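You operate a simulated robot arm through the tools that you are given. There is no shell and no other tool. Be economical: measure what you need, move in short steps, check, and stop when the job is done.

You run a simulated two-armed robot. Do the job below in one go: nothing can be reset, and whatever is moved stays where it is left.

JOB
Pump the oiler up to MAX and set its dial by the air card.
Fine: shut the red air valve first and open it again after pumping. Where these are worked on the way, their far stop is far enough and under half their travel is too little: red air valve.

The check looks at the end state, three seconds after you hand in, the way a careful person would. Anything else that was tipped, shoved, dropped, spilled or broken makes it a failure.

ROBOT AND FRAMES
Two 7-joint arms with two-finger grippers on one trunk, hanging from a carriage that runs on a gantry, over the field with the corners [-2.257, -0.977], [0.232, -1.203], [0.339, -0.028], [-2.151, 0.198] (x, y) and turns from -318 to 370 degrees about z. Base frame: it is fixed where the carriage stands at the start and does not move with it; the origin is on the floor, on the carriage's upright axis, x ahead of it, y to its left, z up. Readings come in m, degrees, newtons and seconds.
The left shoulder is at the start at [-0.005, 0.234, 1.641], the right one opposite. With the tool pointing down near the work surface each hand reaches from about 0.1 to 0.7 m from the robot's upright axis, wherever it stands, measured 20 degrees to its own side. Places, roughly: air card [1.5, 0.5, 1.1]; air lever by ports 1 and 2 [1.1, 0.2, 0.9]; air lever by ports 3 and 4 [1.3, 0.2, 0.9]; cushion dial by port 2 [1.2, 0.1, 0.9]; cushion dial by port 4 [1.4, 0.1, 0.9]; flow dial by port 1 [1.1, 0.1, 0.9]; flow dial by port 3 [1.3, 0.1, 0.9]; oil pump plunger [0.6, 0.2, 1]; red air valve [0.7, 0.4, 1.1]; regulator dial [0.9, 0.4, 1.1]; slide flow dial [2, 2, 0.6]; slide rocker [1.9, 2, 0.6]; slide valve [2.1, 2, 0.7]; yellow oiler dial [1, 0.4, 1.1]. Payload 3.43 kg a hand.
The TCP of each hand is the grasp point between the finger pads, 0.03 m short of the fingertips. In the tool frame z runs along the fingers and y along their closing line. The gripper opens to 0.104 m. The gripper's body begins 0.057 m behind the TCP.
Orientation is told as [roll, pitch, yaw] about the base's x, y, z axes, in that order, counted from this pose: with the fingers straight down and closing along the base's y, the tool's x points along the base's -x, its y along +y and its z along -z.

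CONTROLS
- The arms move only by the tool nudge_tool. It takes "left_series", "right_series" or both (then of equal length, played together; a hand with none holds still); each is a list of rows, each an object of numbers (a shift or turn left out is 0, a gripper value left out holds the last): "tx", "ty", "tz": the shift along the tool's x, y, z in m; "wx", "wy", "wz": the turn, a rotation vector about the tool's x, y, z in rad; "gripper": the gripper command, from -1 (shut) to 1 (fully open), values between in proportion. In form: [{"tx": .., "ty": .., "tz": .., "wx": .., "wy": .., "wz": .., "gripper": ..}, ...]. A call has 1 to 12 rows; each row shifts and turns the commanded pose from where the row before left it, along the tool's axes as they then stand. Rows are played at 5 a second. More than 0.05 m and 8.6 degrees between two rows, or a gripper value outside its range, and nothing of the call is played. Where a pose cannot be reached the arm comes as near as it can. A force on the tool above 40 N (or 10 N above the force at the start of the call, whichever is more), or a blocked arm, ends the call early, and 0.2 s more pass. The fingers move at their own pace (about 0.045 m/s each) and stop on an object; they squeeze with about 43 N. The grip force told is the motor's: it shows also when the fingers shut on nothing. Time passes only in rows, and 0.2 s behind the last, so rows that do not move let the fingers close. It gives the time, the measured TCP pose, the force on the tool (base axes), the opening and the grip force at its end, in the units of the frame above (readings bear some noise), with the torque about the TCP (base axes, N m) and any sound that the robot's microphone picked up, and new pictures: "views" is both (left out), scene, wrist or none (wrist: the cameras of the hands that moved).
- Cameras (640 x 400 px; columns grow to the right, rows downward): "scene" is now at [0.2671, 0.0249, 1.7797]; the picture's right is [0.44, -0.90, -0.00], its down [-0.72, -0.35, -0.60] and it looks along [0.54, 0.26, -0.80] (base axes); focal length 250 px, centre (320, 200). "left" rides on the left gripper at [0.067, -0.018, -0.09] in its tool frame; the picture's right is [0.25, 0.97, 0.00], its down [-0.73, 0.19, -0.66] and it looks along [-0.64, 0.17, 0.75] (tool axes); focal length 218 px, centre (320, 200). "right" rides on the right gripper at [0.067, 0.018, -0.09] in its tool frame; the picture's right is [-0.25, 0.97, 0.00], its down [-0.73, -0.19, -0.66] and it looks along [-0.64, -0.17, 0.75] (tool axes); focal length 218 px, centre (320, 200). There is no depth. A picture from a camera that has moved, and an enlarged one, comes with that camera's place and axes in the base frame and with its lens. The place of the scene camera against the robot may be out by one fixed shift of up to 0.018 m in any direction.
- slide_trunk(by): slides the trunk up (or, below 0, down) by that many m; the arms and the scene camera ride with it, the base frame stays. It gives what a move gives, with no picture.
- roll_base(legs): drives the robot by 1 to 6 legs, each [ahead, left, turn to the left] in m, m and degrees, along the robot's own axes; the way and the turn of a leg run together, so that a leg with both is an arc; at most 1.5 m and 180 degrees a leg. The arms and the cameras ride along, it lands a little off, and it stops where it bumps. It keeps to its track: a leg is cut to what the track allows. It gives what a move gives, and a new picture of the scene camera.
- turn_head(pan, tilt): turns the head with the scene camera to pan (to the left, within 86 degrees either way) and tilt (down, from -29 to 69), counted from straight ahead of the robot. It gives what a move gives, and a new picture of the scene camera.
- close_up(camera, box): a new picture of the part [left, top, right, bottom] of that camera's present view, enlarged. It takes no simulated time.
- finish_job(): hands the job in; it is judged then, once.

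Go step by step. Nothing tells you exact positions but the pictures and the camera data: compare them with the known pose of the tool, close in by small moves and look again before you grip or let go. The budget is 120 turns and 260 pictures, counting those below and the enlarged ones. Unless the task says otherwise, let go and move clear before handing in, and close with one line.

The tools are called after "Call:" as name(argument=value, ...) on one line, values as JSON. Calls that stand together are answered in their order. nudge_tool: Moves the arms, as the interface text tells. Its arguments: {"type":"object","properties":{"left_series":{"type":"array","items":{"type":"object","properties":{"tx":{"type":"number"},"ty":{"type":"number"},"tz":{"type":"number"},"wx":{"type":"number"},"wy":{"type":"number"},"wz":{"type":"number"},"gripper":{"type":"number"}}}},"right_series":{"type":"array","items":{"type":"object","properties":{"tx":{"type":"number"},"ty":{"type":"number"},"tz":{"type":"number"},"wx":{"type":"number"},"wy":{"type":"number"},"wz":{"type":"number"},"gripper":{"type":"number"}}}},"views":{"type":"string","enum":["both","scene","wrist","none"]}},"required":[]} The other tools are called the same way: slide_trunk (by) slides the trunk up or down; roll_base (legs) drives the base; turn_head (pan, tilt) turns the head that bears the scene camera; close_up (camera, box) takes an enlarged picture of a part of a camera's view; finish_job () hands the job in.

At the start:

```text
time: 0.0
left_eef_pos: [0.3026, 0.3586, 1.1821]
left_orientation: [0.0, -0.1, 0.0]
left_ft_force: [0.3, -0.4, -0.4]
left_wrist_torque: [0.05, 0.0, -0.03]
left_finger_gap: 0.1041
left_gripper_force: 0.2
right_eef_pos: [0.5431, 0.0479, 1.4029]
right_orientation: [0.0, 0.4, 0.1]
right_ft_force: [0.3, 0.2, 0.3]
right_wrist_torque: [0.02, 0.0, 0.0]
right_finger_gap: 0.1041
right_gripper_force: 0.1
trunk travel left (down, up): [-0.525, 0.115]
robot x, y, heading: [0.0016, -0.0005, 0.1]
head pan, tilt: [25.9, 52.7]
```

scene: 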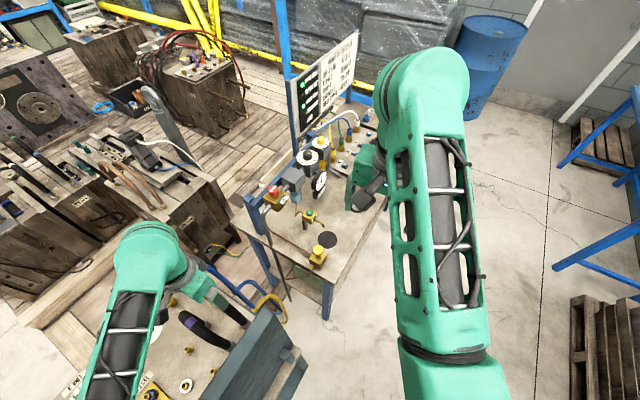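
right: 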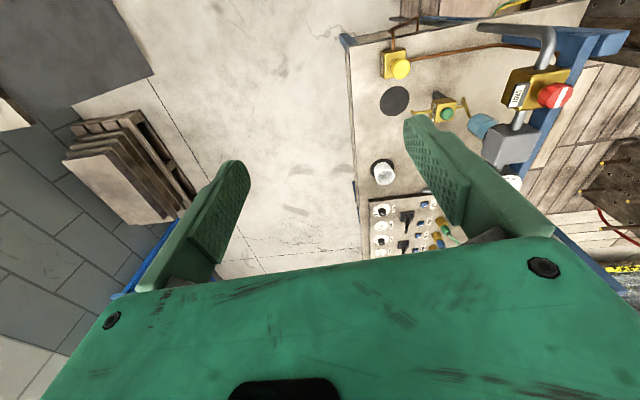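
left: 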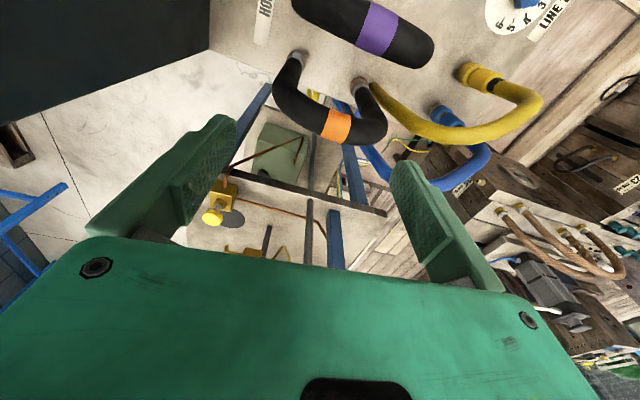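

I see the bench ahead with the air valve, regulator, oiler and the card behind. I'll take enlarged pictures of them first.

Call:
close_up(camera="scene", box=[230, 100, 400, 300])

Call:
close_up(camera="scene", box=[280, 30, 370, 140])

Call:
close_up(camera="right", box=[340, 0, 640, 260])

```text
2.00 times, centred on (315, 200) of scene
camera zoom: at [0.2671, 0.0249, 1.7797], right [0.44, -0.9, 0.0], down [-0.72, -0.35, -0.6], along [0.54, 0.26, -0.8], focal length 499 px, centre (330, 200)
```

zoom: 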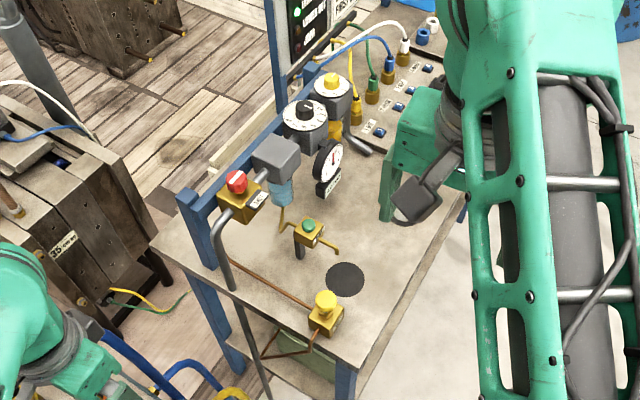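

```text
3.64 times, centred on (325, 85) of scene
camera zoom: at [0.2671, 0.0249, 1.7797], right [0.44, -0.9, 0.0], down [-0.72, -0.35, -0.6], along [0.54, 0.26, -0.8], focal length 907 px, centre (302, 618)
```

zoom: 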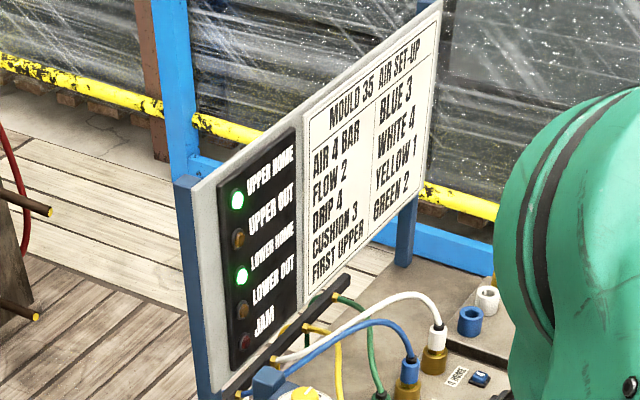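

```text
1.54 times, centred on (490, 130) of right
camera zoom: at [0.4766, 0.064, 1.4937], right [0.25, 0.97, 0.0], down [0.73, -0.19, 0.65], along [0.63, -0.17, -0.76], focal length 336 px, centre (58, 308)
```

zoom: 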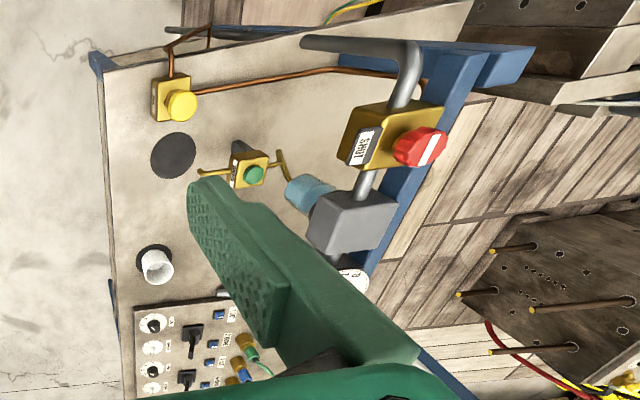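

The card says DRIP 4 for the oiler. I'll move the right hand out of the view and lift the left.

Call:
nudge_tool(left_series=[{"tz": -0.05}, {"tz": -0.05}, {"tz": -0.05}, {"tz": -0.05}, {}, {}, {}], right_series=[{"ty": -0.05}, {"ty": -0.05}, {"ty": -0.05}, {"ty": -0.05}, {"ty": -0.05, "tx": 0.04}, {"tx": 0.04, "ty": -0.03}, {"tx": 0.04}], views="scene")

```text
refused: row 5 steps farther than a row can; nothing moved
```

Call:
nudge_tool(left_series=[{"tz": -0.05}, {"tz": -0.05}, {"tz": -0.05}, {"tz": -0.05}, {}, {}, {}, {}], right_series=[{"ty": -0.05}, {"ty": -0.05}, {"ty": -0.05}, {"ty": -0.05}, {"ty": -0.05}, {"tx": 0.05}, {"tx": 0.05}, {"tx": 0.05}], views="scene")

```text
time: 1.8
left_eef_pos: [0.3042, 0.3629, 1.2525]
left_orientation: [0.4, -0.6, 0.0]
left_ft_force: [0.4, -0.7, -0.1]
left_wrist_torque: [0.0, -0.04, 0.02]
left_finger_gap: 0.1039
left_gripper_force: 0.1
left hand out of reach, approached as far as the arm can: row 2, 3, 4
right_eef_pos: [0.492, -0.1946, 1.3168]
right_orientation: [0.2, 0.2, 0.0]
right_ft_force: [0.9, 0.0, 0.8]
right_wrist_torque: [0.02, -0.03, 0.03]
right_finger_gap: 0.104
right_gripper_force: 0.1
right hand out of reach, approached as far as the arm can: row 6, 7, 8
trunk travel left (down, up): [-0.525, 0.115]
robot x, y, heading: [-0.002, -0.002, 0.4]
head pan, tilt: [25.9, 52.7]
camera scene: at [0.2689, 0.026, 1.7535], right [0.44, -0.9, 0.0], down [-0.72, -0.35, -0.6], along [0.54, 0.26, -0.8], focal length 250 px, centre (320, 200)
```

scene: 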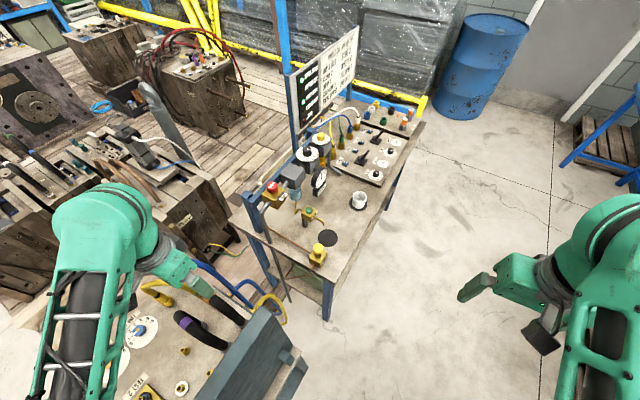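

The bench is clear in view; I'll zoom in on the valve, the oiler and the pump.

Call:
close_up(camera="scene", box=[255, 170, 355, 270])

Call:
close_up(camera="scene", box=[280, 120, 345, 200])

```text
4.00 times, centred on (305, 220) of scene
camera zoom: at [0.2689, 0.026, 1.7535], right [0.44, -0.9, 0.0], down [-0.72, -0.35, -0.6], along [0.54, 0.26, -0.8], focal length 998 px, centre (380, 120)
```

zoom: 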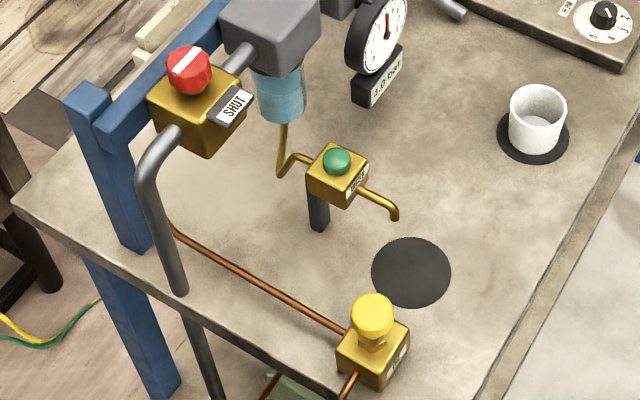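

```text
5.00 times, centred on (312, 160) of scene
camera zoom: at [0.2689, 0.026, 1.7535], right [0.44, -0.9, 0.0], down [-0.72, -0.35, -0.6], along [0.54, 0.26, -0.8], focal length 1247 px, centre (358, 400)
```

zoom: 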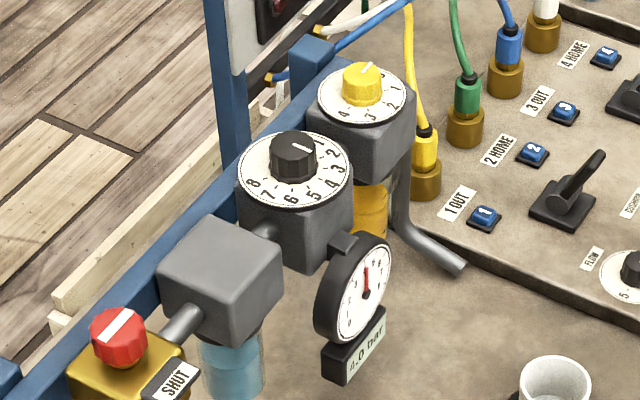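

The valve bar looks aligned with the pipe (open), "SHUT" being across, and the oiler dial is near (0.99, 0.37, 1.11). I'll drive closer, as far as the track allows.

Call:
roll_base(legs=[[0.3, -0.04, 0], [0, 0, 12]])

Call:
turn_head(pan=24, tilt=55)

```text
time: 4.6
left_eef_pos: [0.5288, 0.3786, 1.2543]
left_orientation: [0.3, -0.8, 12.2]
left_ft_force: [-0.5, 0.4, 0.4]
left_wrist_torque: [0.0, -0.02, 0.01]
left_finger_gap: 0.104
left_gripper_force: 0.0
right_eef_pos: [0.8304, -0.1262, 1.3204]
right_orientation: [0.2, -0.1, 12.0]
right_ft_force: [0.2, -0.4, 0.2]
right_wrist_torque: [0.01, 0.02, 0.03]
right_finger_gap: 0.1039
right_gripper_force: 0.1
trunk travel left (down, up): [-0.525, 0.115]
robot x, y, heading: [0.3024, -0.0454, 12.0]
head pan, tilt: [25.9, 52.7]
camera scene: at [0.5614, 0.0411, 1.7551], right [0.62, -0.79, 0.0], down [-0.63, -0.49, -0.61], along [0.48, 0.37, -0.79], focal length 250 px, centre (320, 200)
```

scene: 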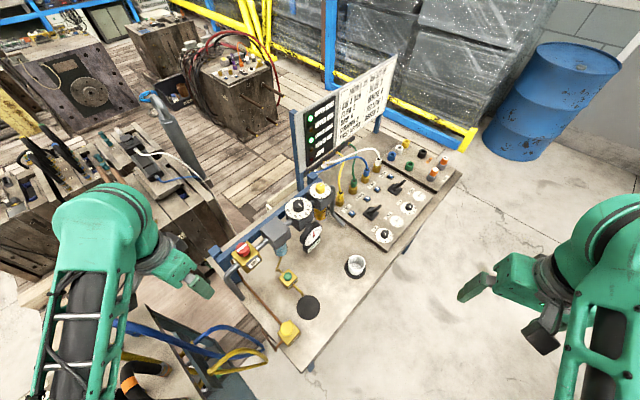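

```text
time: 5.3
left_eef_pos: [0.5286, 0.3781, 1.2553]
left_orientation: [0.3, -0.8, 12.2]
left_ft_force: [-0.4, -0.3, -0.2]
left_wrist_torque: [0.01, 0.03, -0.03]
left_finger_gap: 0.1039
left_gripper_force: 0.0
right_eef_pos: [0.83, -0.1267, 1.3197]
right_orientation: [0.1, -0.1, 12.2]
right_ft_force: [-0.5, 0.5, 0.1]
right_wrist_torque: [-0.02, -0.01, 0.01]
right_finger_gap: 0.1039
right_gripper_force: 0.0
trunk travel left (down, up): [-0.525, 0.115]
robot x, y, heading: [0.3051, -0.0416, 12.2]
head pan, tilt: [24.0, 55.0]
camera scene: at [0.561, 0.0378, 1.7522], right [0.59, -0.81, 0.0], down [-0.66, -0.48, -0.57], along [0.46, 0.34, -0.82], focal length 250 px, centre (320, 200)
```

scene: 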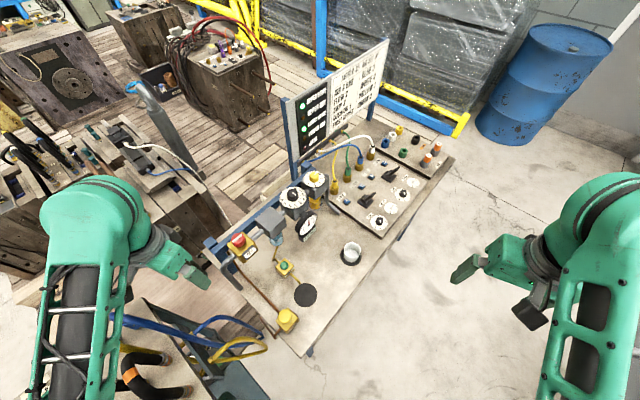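

Now a good view of the setup; enlarging on valve, pump, oiler.

Call:
close_up(camera="scene", box=[215, 160, 345, 245])

Call:
close_up(camera="scene", box=[270, 155, 350, 215])

Call:
close_up(camera="scene", box=[220, 250, 340, 345])

Call:
close_up(camera="scene", box=[280, 40, 390, 190])

```text
4.71 times, centred on (280, 202) of scene
camera zoom: at [0.561, 0.0378, 1.7522], right [0.59, -0.81, 0.0], down [-0.66, -0.48, -0.57], along [0.46, 0.34, -0.82], focal length 1174 px, centre (508, 188)
```

zoom: 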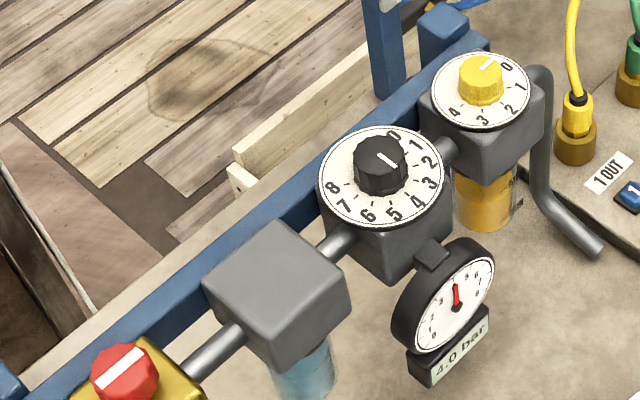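

```text
6.67 times, centred on (310, 185) of scene
camera zoom: at [0.561, 0.0378, 1.7522], right [0.59, -0.81, 0.0], down [-0.66, -0.48, -0.57], along [0.46, 0.34, -0.82], focal length 1663 px, centre (387, 300)
```

zoom: 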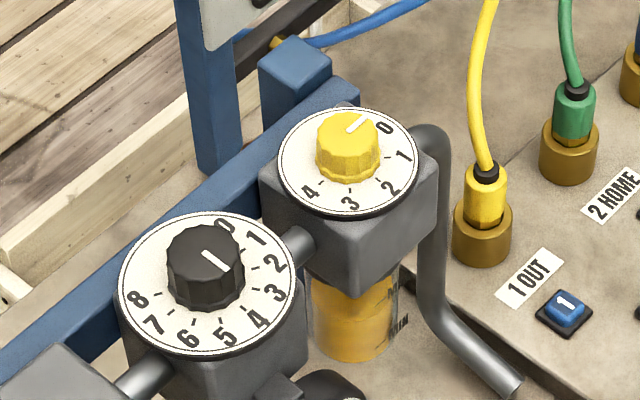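

```text
4.21 times, centred on (280, 298) of scene
camera zoom: at [0.561, 0.0378, 1.7522], right [0.59, -0.81, 0.0], down [-0.66, -0.48, -0.57], along [0.46, 0.34, -0.82], focal length 1050 px, centre (488, -210)
```

zoom: 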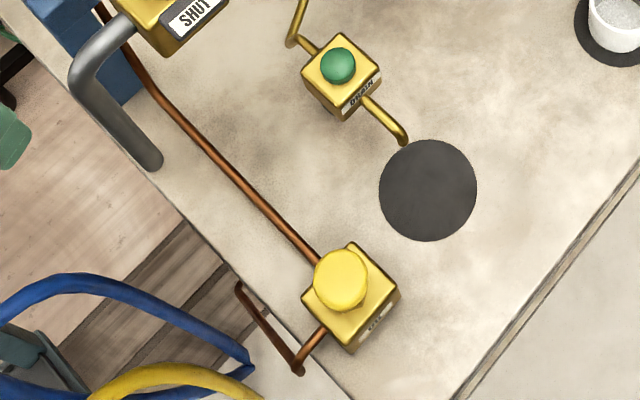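

```text
2.67 times, centred on (335, 115) of scene
camera zoom: at [0.561, 0.0378, 1.7522], right [0.59, -0.81, 0.0], down [-0.66, -0.48, -0.57], along [0.46, 0.34, -0.82], focal length 665 px, centre (280, 427)
```

zoom: 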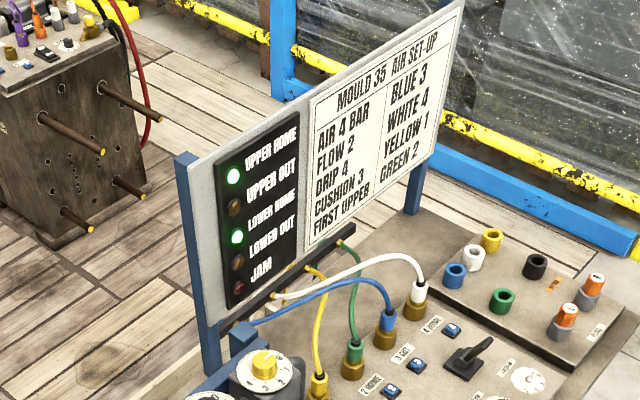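

Call:
close_up(camera="scene", box=[302, 190, 332, 210])

Call:
close_up(camera="scene", box=[300, 165, 330, 190])

Call:
close_up(camera="scene", box=[222, 228, 262, 268])

```text
16.00 times, centred on (317, 200) of scene
camera zoom: at [0.561, 0.0378, 1.7522], right [0.59, -0.81, 0.0], down [-0.66, -0.48, -0.57], along [0.46, 0.34, -0.82], focal length 3991 px, centre (368, 200)
```

zoom: 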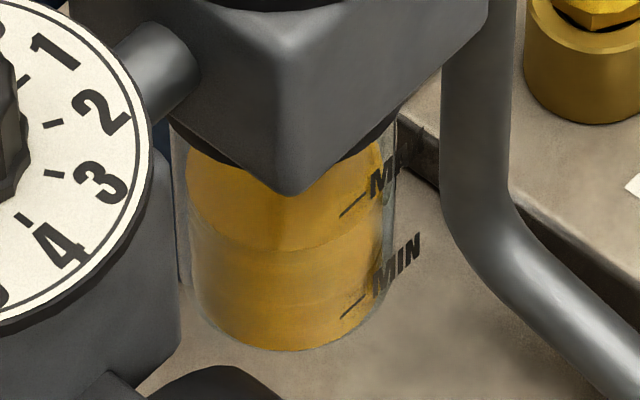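

```text
16.00 times, centred on (315, 178) of scene
camera zoom: at [0.561, 0.0378, 1.7522], right [0.59, -0.81, 0.0], down [-0.66, -0.48, -0.57], along [0.46, 0.34, -0.82], focal length 3991 px, centre (400, 560)
```

zoom: 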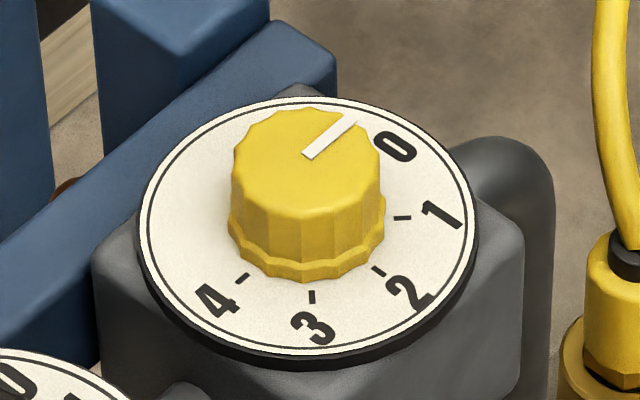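

```text
10.00 times, centred on (242, 248) of scene
camera zoom: at [0.561, 0.0378, 1.7522], right [0.59, -0.81, 0.0], down [-0.66, -0.48, -0.57], along [0.46, 0.34, -0.82], focal length 2495 px, centre (1100, -280)
```

zoom: 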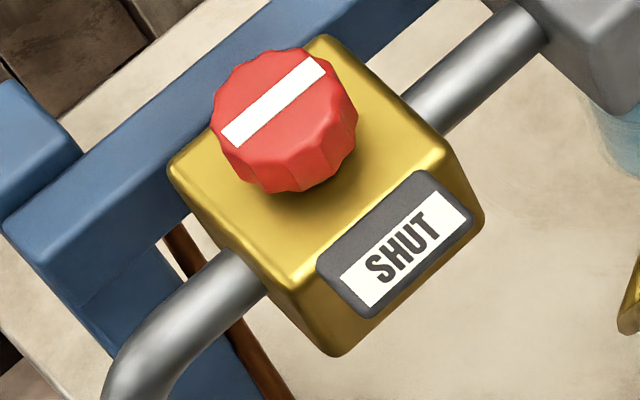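

Oil is between MIN and MAX, the dial points to 0 (scale runs clockwise to 4 at the opposite side), and the red knob is near (0.674, 0.398, 1.128). I move the left hand over the knob.

Call:
nudge_tool(left_series=[{"tx": -0.05}, {"tx": -0.05}, {"tx": -0.046, "ty": -0.011}, {}])

```text
time: 6.3
left_eef_pos: [0.6737, 0.3982, 1.2567]
left_orientation: [0.3, -0.8, 12.2]
left_ft_force: [-0.5, 0.3, 0.6]
left_wrist_torque: [0.03, 0.01, 0.01]
left_finger_gap: 0.1039
left_gripper_force: 0.1
right_eef_pos: [0.83, -0.1254, 1.3193]
right_orientation: [0.1, -0.2, 12.1]
right_ft_force: [0.8, -0.3, 0.9]
right_wrist_torque: [0.01, 0.02, 0.01]
right_finger_gap: 0.1041
right_gripper_force: 0.0
trunk travel left (down, up): [-0.525, 0.115]
robot x, y, heading: [0.3059, -0.0466, 12.4]
head pan, tilt: [24.0, 55.0]
camera scene: at [0.561, 0.0377, 1.7522], right [0.59, -0.81, 0.0], down [-0.66, -0.48, -0.57], along [0.46, 0.34, -0.82], focal length 250 px, centre (320, 200)
camera left: at [0.6109, 0.3676, 1.3458], right [-0.45, 0.89, 0.0], down [0.66, 0.33, 0.67], along [0.6, 0.3, -0.74], focal length 218 px, centre (320, 200)
```

scene: 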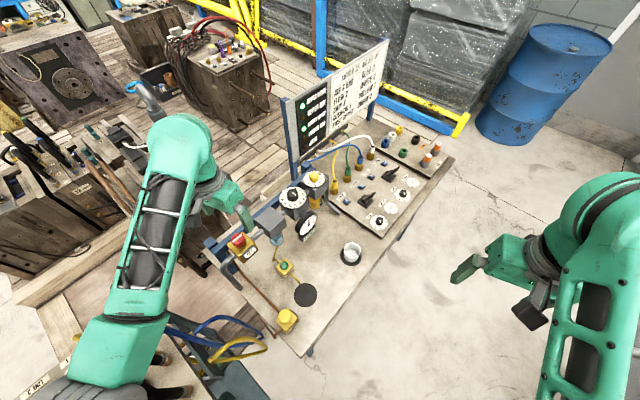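
left: 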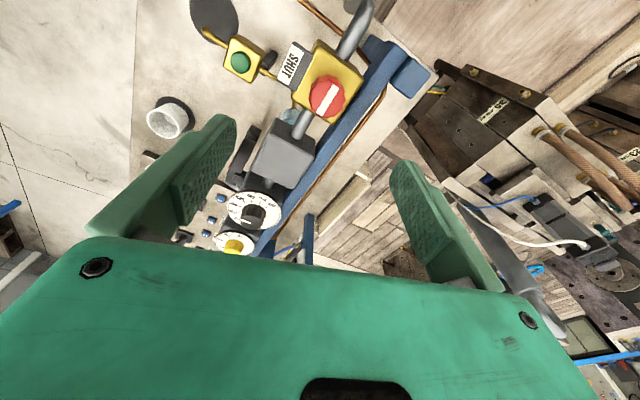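

The knob is confirmed near (0.670, 0.401). I lower to just above it, pre-turn the hand and look again.

Call:
nudge_tool(left_series=[{"tz": 0.035, "gripper": 0.2, "wz": -0.14}, {"tz": 0.03, "wz": -0.14}, {}], views="wrist")

Call:
close_up(camera="left", box=[220, 0, 420, 125])

Call:
close_up(camera="scene", box=[200, 200, 290, 270])

```text
time: 7.1
left_eef_pos: [0.6749, 0.3986, 1.1913]
left_orientation: [0.2, -1.0, 28.2]
left_ft_force: [-0.1, 0.0, -0.3]
left_wrist_torque: [-0.01, 0.02, 0.01]
left_finger_gap: 0.0623
left_gripper_force: 0.2
right_eef_pos: [0.8295, -0.1258, 1.3204]
right_orientation: [0.0, -0.1, 12.1]
right_ft_force: [0.6, -0.3, -0.3]
right_wrist_torque: [-0.03, -0.04, -0.03]
right_finger_gap: 0.104
right_gripper_force: 0.1
trunk travel left (down, up): [-0.525, 0.115]
robot x, y, heading: [0.3027, -0.0395, 12.2]
head pan, tilt: [24.0, 55.0]
camera left: at [0.6222, 0.3515, 1.2807], right [-0.68, 0.73, 0.0], down [0.54, 0.51, 0.67], along [0.49, 0.45, -0.74], focal length 218 px, centre (320, 200)
```

left: 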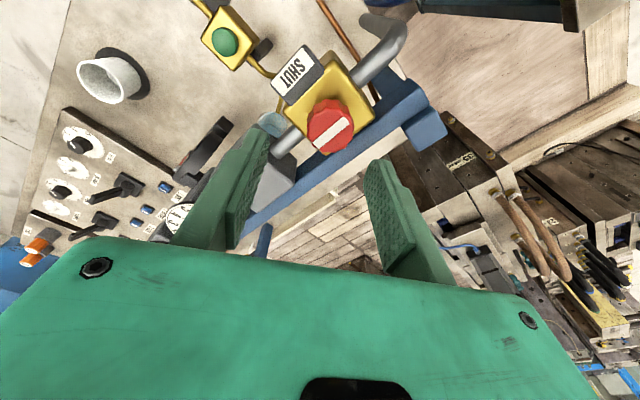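

```text
3.20 times, centred on (320, 62) of left
camera zoom: at [0.6222, 0.3515, 1.2807], right [-0.68, 0.73, 0.0], down [0.54, 0.51, 0.67], along [0.49, 0.45, -0.74], focal length 698 px, centre (320, 640)
```

zoom: 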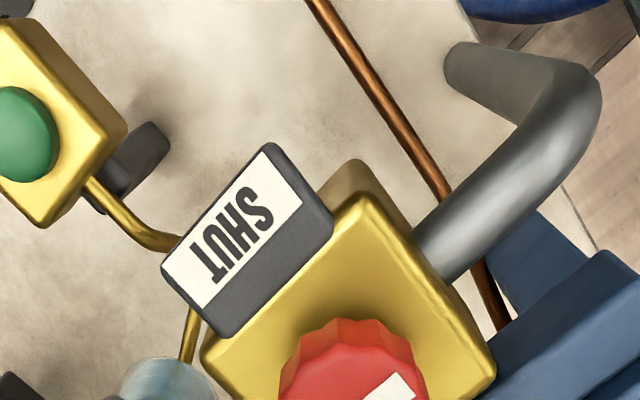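

```text
5.71 times, centred on (245, 235) of scene
camera zoom: at [0.561, 0.0377, 1.7522], right [0.59, -0.81, 0.0], down [-0.66, -0.48, -0.57], along [0.46, 0.34, -0.82], focal length 1426 px, centre (749, 0)
```

zoom: 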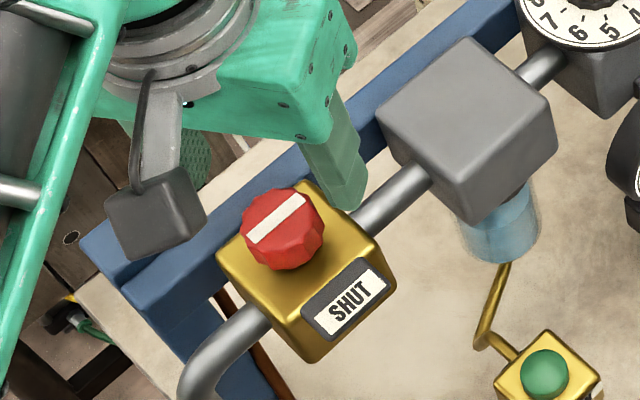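

The knob centre is at about (0.668, 0.401); small correction, lower and close on it.

Call:
nudge_tool(left_series=[{"tx": 0.004, "ty": 0.005}, {"tz": 0.027}, {"tz": 0.024}, {"gripper": -1}, {}, {}], views="wrist")

Call:
close_up(camera="scene", box=[200, 200, 290, 270])

```text
time: 8.5
left_eef_pos: [0.6683, 0.4041, 1.1407]
left_orientation: [0.2, -0.7, 28.2]
left_ft_force: [-0.9, 5.4, -3.2]
left_wrist_torque: [0.45, -0.37, -0.03]
left_finger_gap: 0.034
left_gripper_force: 37.9
right_eef_pos: [0.8302, -0.1253, 1.3194]
right_orientation: [0.2, 0.0, 12.2]
right_ft_force: [-0.7, 0.1, 0.1]
right_wrist_torque: [-0.04, 0.01, 0.0]
right_finger_gap: 0.104
right_gripper_force: 0.1
trunk travel left (down, up): [-0.525, 0.115]
robot x, y, heading: [0.3026, -0.0411, 12.4]
head pan, tilt: [24.0, 55.0]
camera left: at [0.6163, 0.3564, 1.2299], right [-0.68, 0.73, 0.0], down [0.55, 0.51, 0.67], along [0.49, 0.45, -0.74], focal length 218 px, centre (320, 200)
```

left: 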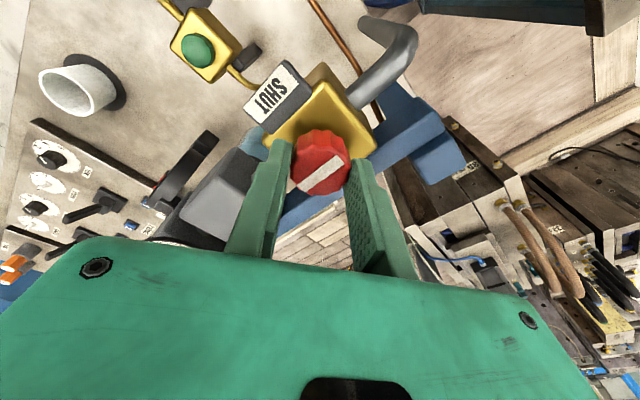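

```text
5.71 times, centred on (245, 235) of scene
camera zoom: at [0.5608, 0.0381, 1.7521], right [0.59, -0.81, 0.0], down [-0.66, -0.48, -0.57], along [0.46, 0.34, -0.82], focal length 1426 px, centre (749, 0)
```

zoom: 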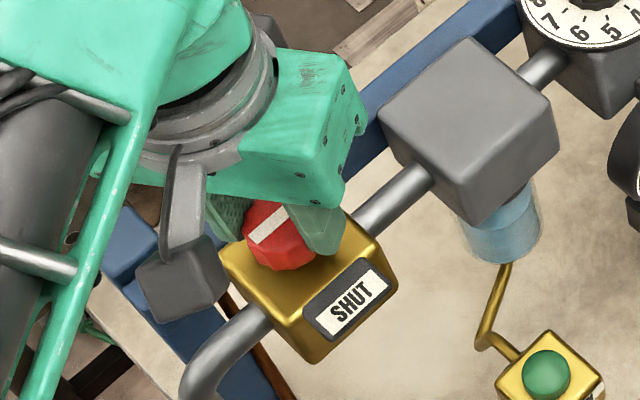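

Gripped at 0.034 m. Turn clockwise a little and check.

Call:
nudge_tool(left_series=[{"wz": 0.1}, {"wz": 0.1}, {"wz": 0.1}], views="wrist")

Call:
close_up(camera="scene", box=[200, 200, 290, 270])

```text
time: 9.3
left_eef_pos: [0.668, 0.4037, 1.141]
left_orientation: [0.4, -0.7, 10.9]
left_ft_force: [1.0, 13.0, -11.0]
left_wrist_torque: [0.39, -1.03, 0.01]
left_finger_gap: 0.0338
left_gripper_force: 45.0
right_eef_pos: [0.8299, -0.1246, 1.3201]
right_orientation: [0.2, -0.2, 12.2]
right_ft_force: [-0.1, 0.3, 0.2]
right_wrist_torque: [0.0, 0.02, 0.01]
right_finger_gap: 0.1037
right_gripper_force: 0.1
trunk travel left (down, up): [-0.525, 0.115]
robot x, y, heading: [0.2998, -0.0404, 12.3]
head pan, tilt: [24.0, 55.0]
camera left: at [0.6045, 0.3736, 1.2299], right [-0.43, 0.9, 0.0], down [0.67, 0.32, 0.67], along [0.6, 0.29, -0.74], focal length 218 px, centre (320, 200)
```

left: 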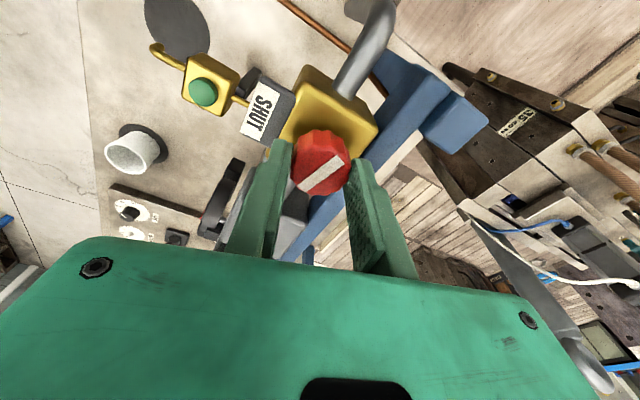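

```text
5.71 times, centred on (245, 235) of scene
camera zoom: at [0.5609, 0.0384, 1.7521], right [0.59, -0.81, 0.0], down [-0.66, -0.48, -0.57], along [0.46, 0.34, -0.82], focal length 1426 px, centre (749, 0)
```

zoom: 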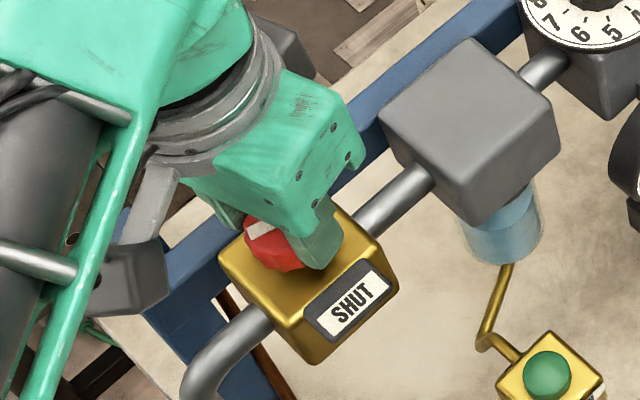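

The knob turns with the hand. I continue clockwise toward its stop.

Call:
nudge_tool(left_series=[{"wz": 0.13}, {"wz": 0.13}, {"wz": 0.13}, {"wz": 0.13}], views="wrist")

Call:
nudge_tool(left_series=[{"wz": 0.13}, {"wz": 0.13}, {"wz": 0.13}], views="wrist")

Call:
close_up(camera="scene", box=[200, 170, 340, 270])

```text
time: 10.3
left_eef_pos: [0.6679, 0.4042, 1.1395]
left_orientation: [0.7, -0.4, -18.9]
left_ft_force: [2.3, 18.4, -15.1]
left_wrist_torque: [0.12, -0.86, 0.01]
left_finger_gap: 0.0342
left_gripper_force: 45.3
right_eef_pos: [0.8301, -0.1252, 1.3202]
right_orientation: [0.2, -0.2, 12.2]
right_ft_force: [-0.2, -0.5, -0.7]
right_wrist_torque: [0.01, 0.0, 0.0]
right_finger_gap: 0.1041
right_gripper_force: 0.0
trunk travel left (down, up): [-0.525, 0.115]
robot x, y, heading: [0.306, -0.0408, 12.3]
head pan, tilt: [24.0, 55.0]
camera left: at [0.5979, 0.409, 1.2304], right [0.07, 1.0, 0.01], down [0.74, -0.06, 0.66], along [0.66, -0.04, -0.75], focal length 218 px, centre (320, 200)
```

left: 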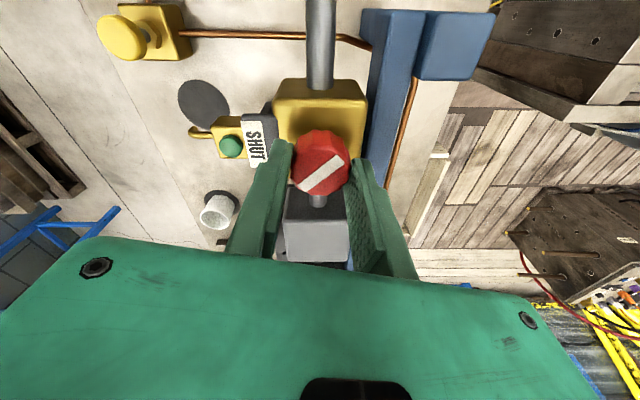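

```text
time: 11.1
left_eef_pos: [0.6704, 0.4044, 1.1404]
left_orientation: [0.9, 0.0, -41.3]
left_ft_force: [6.0, 21.2, -18.5]
left_wrist_torque: [0.16, -0.51, 0.04]
left_finger_gap: 0.0341
left_gripper_force: 44.9
right_eef_pos: [0.8296, -0.1242, 1.3197]
right_orientation: [0.1, -0.1, 12.1]
right_ft_force: [0.1, 0.5, 1.0]
right_wrist_torque: [0.02, 0.03, -0.01]
right_finger_gap: 0.1038
right_gripper_force: 0.1
trunk travel left (down, up): [-0.525, 0.115]
robot x, y, heading: [0.3034, -0.0422, 12.1]
head pan, tilt: [24.0, 55.0]
camera left: at [0.6051, 0.435, 1.231], right [0.45, 0.89, 0.01], down [0.67, -0.34, 0.66], along [0.6, -0.29, -0.75], focal length 218 px, centre (320, 200)
```

left: 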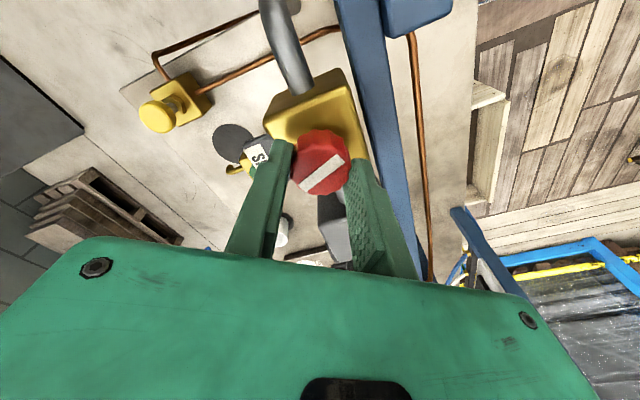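

```text
4.00 times, centred on (270, 220) of scene
camera zoom: at [0.561, 0.0387, 1.7522], right [0.59, -0.81, 0.0], down [-0.66, -0.48, -0.57], along [0.46, 0.34, -0.82], focal length 998 px, centre (520, 120)
```

zoom: 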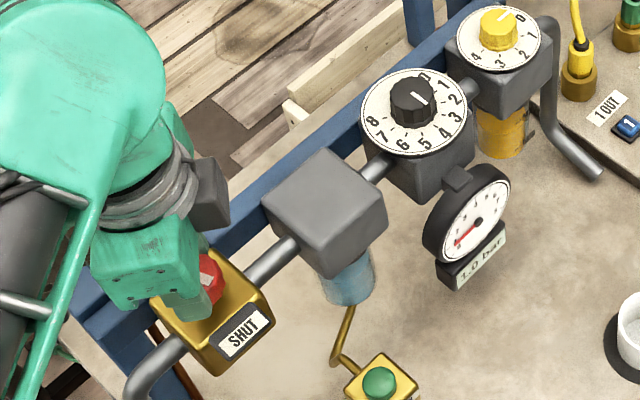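

The gauge has dropped to 1.0 bar, so this is the closing direction. I continue to the stop.

Call:
nudge_tool(left_series=[{"wz": 0.12}, {"wz": 0.12}, {"wz": 0.12}], views="wrist")

Call:
close_up(camera="scene", box=[200, 170, 340, 270])

```text
time: 11.9
left_eef_pos: [0.6686, 0.4037, 1.1409]
left_orientation: [0.9, 0.2, -61.8]
left_ft_force: [6.2, 18.6, -16.2]
left_wrist_torque: [0.03, -0.38, -0.02]
left_finger_gap: 0.0339
left_gripper_force: 44.6
right_eef_pos: [0.8303, -0.1237, 1.3191]
right_orientation: [0.2, -0.1, 12.1]
right_ft_force: [0.5, -1.0, 0.4]
right_wrist_torque: [0.0, -0.03, 0.02]
right_finger_gap: 0.104
right_gripper_force: 0.1
trunk travel left (down, up): [-0.525, 0.115]
robot x, y, heading: [0.3016, -0.0412, 12.3]
head pan, tilt: [24.0, 55.0]
camera left: at [0.6202, 0.4549, 1.2317], right [0.73, 0.68, 0.02], down [0.5, -0.56, 0.66], along [0.45, -0.47, -0.75], focal length 218 px, centre (320, 200)
```

left: 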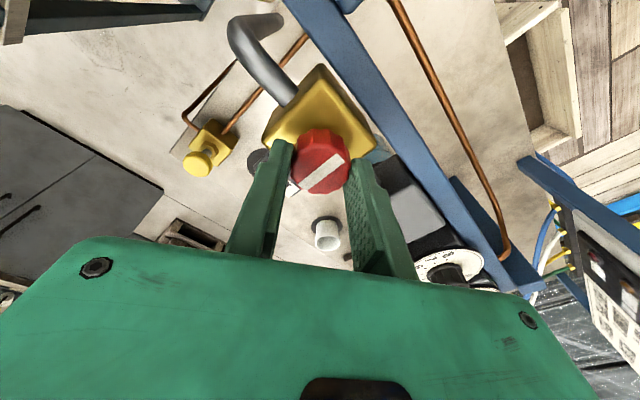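

```text
4.00 times, centred on (270, 220) of scene
camera zoom: at [0.5609, 0.0385, 1.7523], right [0.59, -0.81, 0.0], down [-0.66, -0.48, -0.57], along [0.46, 0.34, -0.82], focal length 998 px, centre (520, 120)
```

zoom: 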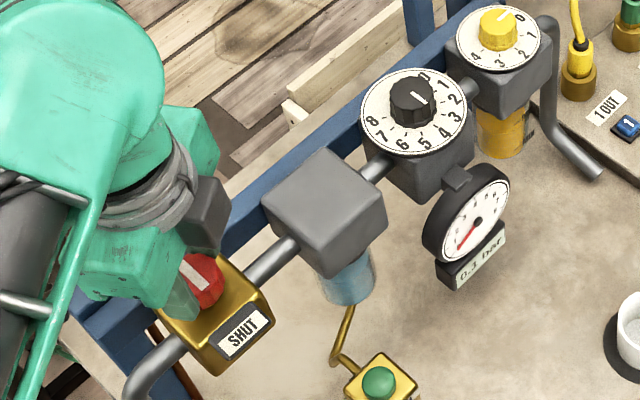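

Pressure is 0.1 bar and the bar is across the pipe. One small nudge to feel the stop, then release and go up.

Call:
nudge_tool(left_series=[{"wz": 0.07}, {"wz": 0.05}, {}], views="wrist")

Call:
close_up(camera="scene", box=[200, 170, 340, 270])

```text
time: 12.7
left_eef_pos: [0.669, 0.4017, 1.142]
left_orientation: [1.0, 0.1, -68.7]
left_ft_force: [0.6, 8.2, -3.6]
left_wrist_torque: [-0.27, -0.17, 0.37]
left_finger_gap: 0.0337
left_gripper_force: 44.9
right_eef_pos: [0.83, -0.1261, 1.3206]
right_orientation: [0.3, -0.1, 12.0]
right_ft_force: [0.5, 0.0, -0.2]
right_wrist_torque: [0.01, 0.04, -0.04]
right_finger_gap: 0.1037
right_gripper_force: 0.1
trunk travel left (down, up): [-0.525, 0.115]
robot x, y, heading: [0.302, -0.0408, 12.1]
head pan, tilt: [24.0, 55.0]
camera left: at [0.6269, 0.4589, 1.2323], right [0.81, 0.59, 0.02], down [0.43, -0.62, 0.66], along [0.4, -0.52, -0.75], focal length 218 px, centre (320, 200)
```

left: 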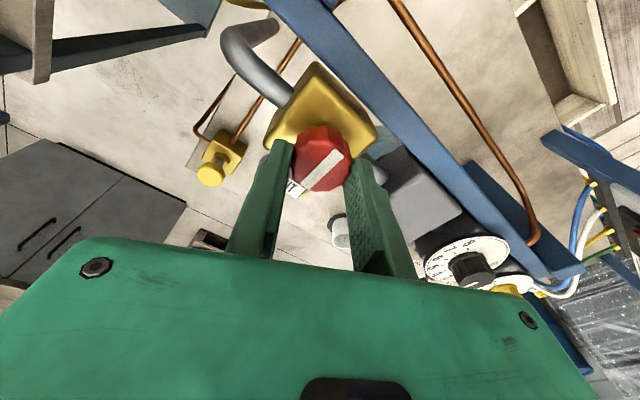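

```text
4.00 times, centred on (270, 220) of scene
camera zoom: at [0.5609, 0.038, 1.7523], right [0.59, -0.81, 0.0], down [-0.66, -0.48, -0.57], along [0.46, 0.34, -0.82], focal length 998 px, centre (520, 120)
```

zoom: 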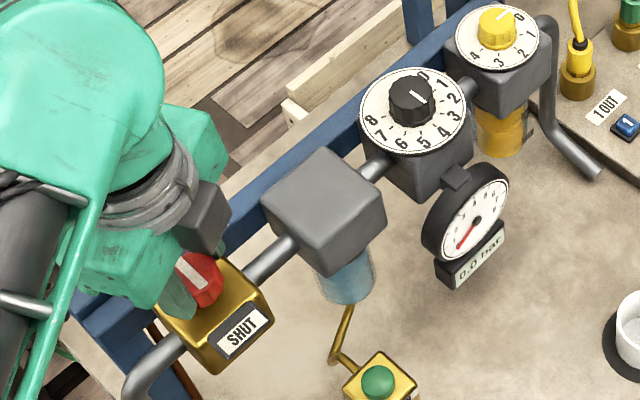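

The stop is felt and the gauge reads 0.0 bar: valve shut. I release, rise and turn the hand back.

Call:
nudge_tool(left_series=[{"gripper": 0.3}, {}, {"tz": -0.03}, {"tz": -0.05}, {"tz": -0.03, "wz": -0.14}, {"wz": -0.145}, {"wz": -0.145}, {"wz": -0.145}, {"wz": -0.145}, {"wz": -0.145}, {"wz": -0.145}, {"wz": -0.145}], views="scene")

```text
time: 15.3
left_eef_pos: [0.6686, 0.4008, 1.2498]
left_orientation: [0.5, -0.6, -2.3]
left_ft_force: [0.0, -0.4, 0.3]
left_wrist_torque: [-0.01, -0.02, 0.04]
left_finger_gap: 0.0677
left_gripper_force: 0.0
right_eef_pos: [0.8297, -0.1268, 1.3197]
right_orientation: [0.1, -0.1, 12.0]
right_ft_force: [0.1, 0.6, -0.2]
right_wrist_torque: [0.0, 0.01, -0.05]
right_finger_gap: 0.1038
right_gripper_force: 0.1
trunk travel left (down, up): [-0.525, 0.115]
robot x, y, heading: [0.3033, -0.0414, 12.1]
head pan, tilt: [24.0, 55.0]
camera scene: at [0.561, 0.0377, 1.7521], right [0.59, -0.81, 0.0], down [-0.66, -0.48, -0.57], along [0.46, 0.34, -0.82], focal length 250 px, centre (320, 200)
```

scene: 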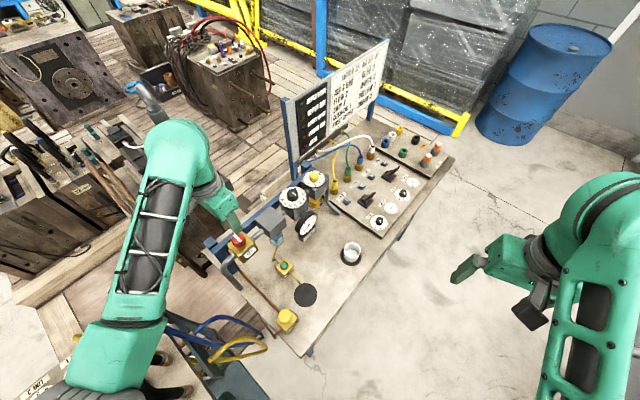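

Now over the plunger near (0.606, 0.206, 0.967), fingers shut, and look.

Call:
nudge_tool(left_series=[{"tx": 0.014, "ty": -0.048, "gripper": -1}, {"tx": 0.014, "ty": -0.048}, {"tx": 0.014, "ty": -0.048}, {"tx": 0.013, "ty": -0.048}, {"tz": 0.04, "ty": -0.005}, {"tz": 0.045}, {"tz": 0.045}, {}])

Call:
close_up(camera="scene", box=[240, 270, 340, 340])

```text
time: 17.3
left_eef_pos: [0.6622, 0.2093, 1.2054]
left_orientation: [1.5, -10.0, -2.7]
left_ft_force: [-0.1, 0.8, -0.8]
left_wrist_torque: [0.02, -0.04, 0.0]
left_finger_gap: 0.0001
left_gripper_force: 34.7
right_eef_pos: [0.8428, -0.1271, 1.3336]
right_orientation: [0.2, -0.6, 11.8]
right_ft_force: [0.2, -0.1, 1.0]
right_wrist_torque: [0.03, 0.07, 0.0]
right_finger_gap: 0.1039
right_gripper_force: 0.1
trunk travel left (down, up): [-0.525, 0.115]
robot x, y, heading: [0.3061, -0.0399, 11.9]
head pan, tilt: [24.0, 55.0]
stopped in row 8 (left hand): the arm was blocked; the commanded pose is now the measured one
camera scene: at [0.5695, 0.0364, 1.7633], right [0.59, -0.81, 0.0], down [-0.66, -0.48, -0.58], along [0.47, 0.34, -0.81], focal length 250 px, centre (320, 200)
camera left: at [0.5802, 0.1942, 1.2823], right [-0.21, 0.98, -0.02], down [0.61, 0.14, 0.78], along [0.76, 0.15, -0.63], focal length 218 px, centre (320, 200)
```

scene: 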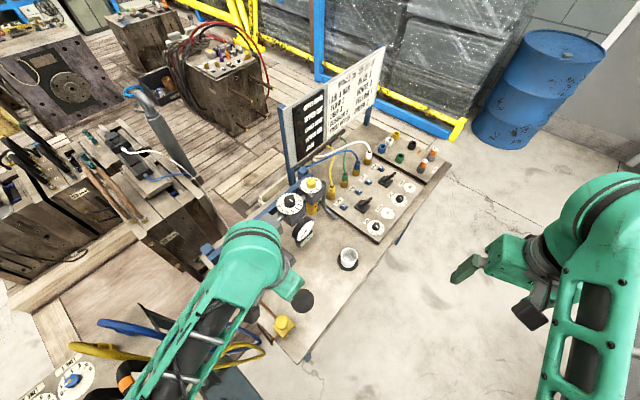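
left: 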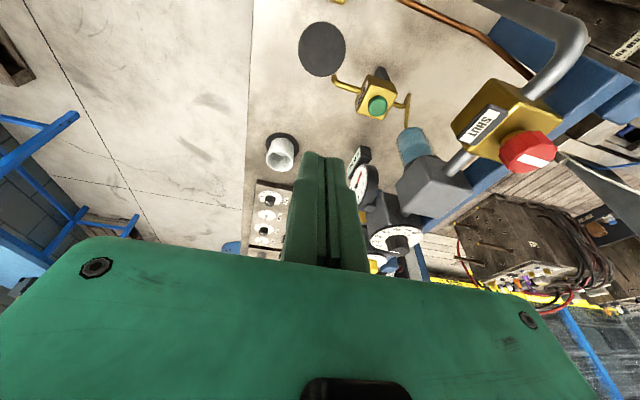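

```text
5.71 times, centred on (290, 305) of scene
camera zoom: at [0.5695, 0.0364, 1.7633], right [0.59, -0.81, 0.0], down [-0.66, -0.48, -0.58], along [0.47, 0.34, -0.81], focal length 1426 px, centre (491, -400)
```

zoom: 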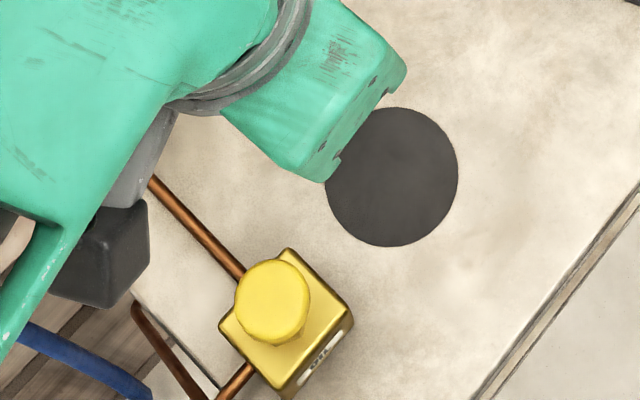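

The arm got blocked (probably the elbow near the mould or the trunk). I back off along the way I came and look around.

Call:
nudge_tool(left_series=[{"tz": -0.04}, {"ty": 0.04}, {"ty": 0.04}], views="scene")

Call:
turn_head(pan=75, tilt=60)

```text
time: 18.1
left_eef_pos: [0.6222, 0.2867, 1.2072]
left_orientation: [0.9, -6.0, -2.5]
left_ft_force: [-0.5, 0.0, 0.2]
left_wrist_torque: [-0.01, -0.01, 0.01]
left_finger_gap: 0.0001
left_gripper_force: 34.8
right_eef_pos: [0.8202, -0.125, 1.3143]
right_orientation: [0.3, 0.3, 12.2]
right_ft_force: [0.4, 1.2, 0.2]
right_wrist_torque: [-0.02, -0.04, -0.01]
right_finger_gap: 0.1039
right_gripper_force: 0.1
trunk travel left (down, up): [-0.525, 0.115]
robot x, y, heading: [0.3022, -0.0455, 11.8]
head pan, tilt: [24.0, 55.0]
camera scene: at [0.5546, 0.0377, 1.75], right [0.59, -0.81, -0.01], down [-0.67, -0.48, -0.57], along [0.46, 0.34, -0.82], focal length 250 px, centre (320, 200)
```

scene: 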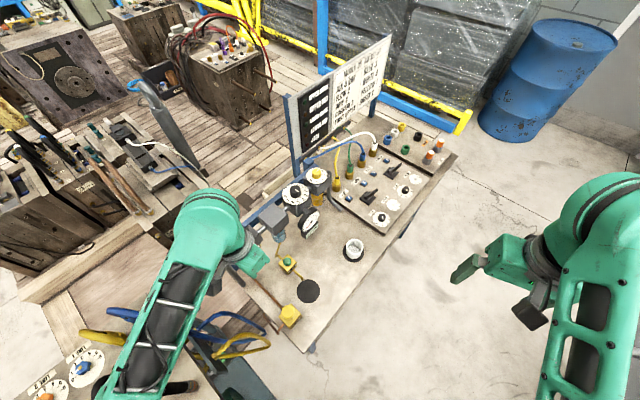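

```text
time: 19.3
left_eef_pos: [0.6314, 0.2862, 1.2116]
left_orientation: [1.1, -6.8, -2.7]
left_ft_force: [0.4, 1.5, 0.5]
left_wrist_torque: [-0.05, -0.01, 0.04]
left_finger_gap: 0.0001
left_gripper_force: 34.9
right_eef_pos: [0.8242, -0.126, 1.3159]
right_orientation: [0.3, 0.3, 12.1]
right_ft_force: [0.4, -0.8, 0.6]
right_wrist_torque: [-0.01, -0.04, 0.03]
right_finger_gap: 0.1038
right_gripper_force: 0.0
trunk travel left (down, up): [-0.525, 0.115]
robot x, y, heading: [0.3041, -0.0405, 11.8]
head pan, tilt: [75.0, 60.0]
camera scene: at [0.5034, 0.0617, 1.7447], right [1.0, -0.05, -0.01], down [-0.05, -0.86, -0.5], along [0.02, 0.5, -0.87], focal length 250 px, centre (320, 200)
```

scene: 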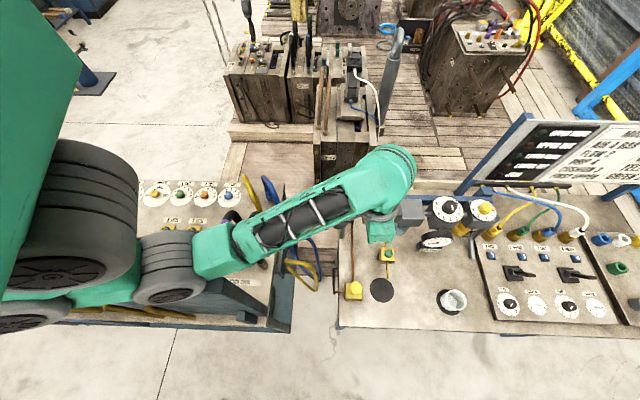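

Call:
close_up(camera="scene", box=[130, 160, 350, 330])

```text
2.35 times, centred on (240, 245) of scene
camera zoom: at [0.5034, 0.0617, 1.7447], right [1.0, -0.05, -0.01], down [-0.05, -0.86, -0.5], along [0.02, 0.5, -0.87], focal length 587 px, centre (508, 94)
```

zoom: 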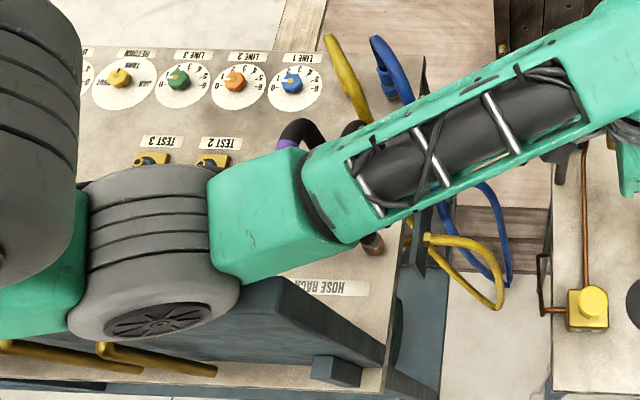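

The left elbow hangs close above the hose console. I raise the trunk, back the base away (−y) and turn left so the arm works more stretched.

Call:
slide_trunk(by=0.1)

Call:
roll_base(legs=[[-0.06, -0.27, 0], [0, 0, 22]])

```text
time: 20.6
left_eef_pos: [0.6392, 0.2865, 1.3131]
left_orientation: [1.1, -7.1, -2.7]
left_ft_force: [-1.0, -0.6, 0.2]
left_wrist_torque: [-0.04, -0.02, 0.0]
left_finger_gap: 0.0
left_gripper_force: 34.8
right_eef_pos: [0.8311, -0.1283, 1.4199]
right_orientation: [0.2, 0.0, 12.1]
right_ft_force: [0.0, -0.3, 0.4]
right_wrist_torque: [-0.02, -0.01, -0.03]
right_finger_gap: 0.1041
right_gripper_force: 0.0
trunk travel left (down, up): [-0.625, 0.015]
robot x, y, heading: [0.303, -0.0401, 11.9]
head pan, tilt: [75.0, 60.0]
```

```text
time: 23.7
left_eef_pos: [0.4904, 0.109, 1.3139]
left_orientation: [1.1, -7.1, 19.3]
left_ft_force: [0.0, 1.0, 0.0]
left_wrist_torque: [-0.02, 0.02, 0.0]
left_finger_gap: 0.0
left_gripper_force: 34.9
right_eef_pos: [0.8233, -0.2028, 1.4195]
right_orientation: [0.2, -0.1, 33.9]
right_ft_force: [0.7, -0.1, -0.6]
right_wrist_torque: [-0.01, 0.04, 0.01]
right_finger_gap: 0.1042
right_gripper_force: 0.1
trunk travel left (down, up): [-0.625, 0.015]
robot x, y, heading: [0.3048, -0.3173, 34.0]
head pan, tilt: [75.0, 60.0]
camera scene: at [0.4507, -0.1501, 1.8461], right [0.95, 0.32, 0.0], down [0.28, -0.82, -0.5], along [-0.16, 0.47, -0.87], focal length 250 px, centre (320, 200)
```

scene: 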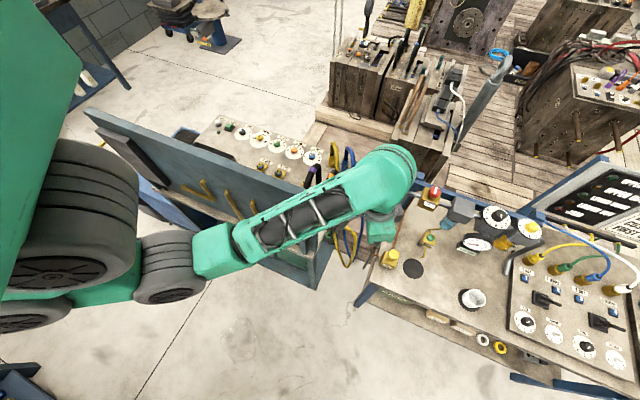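

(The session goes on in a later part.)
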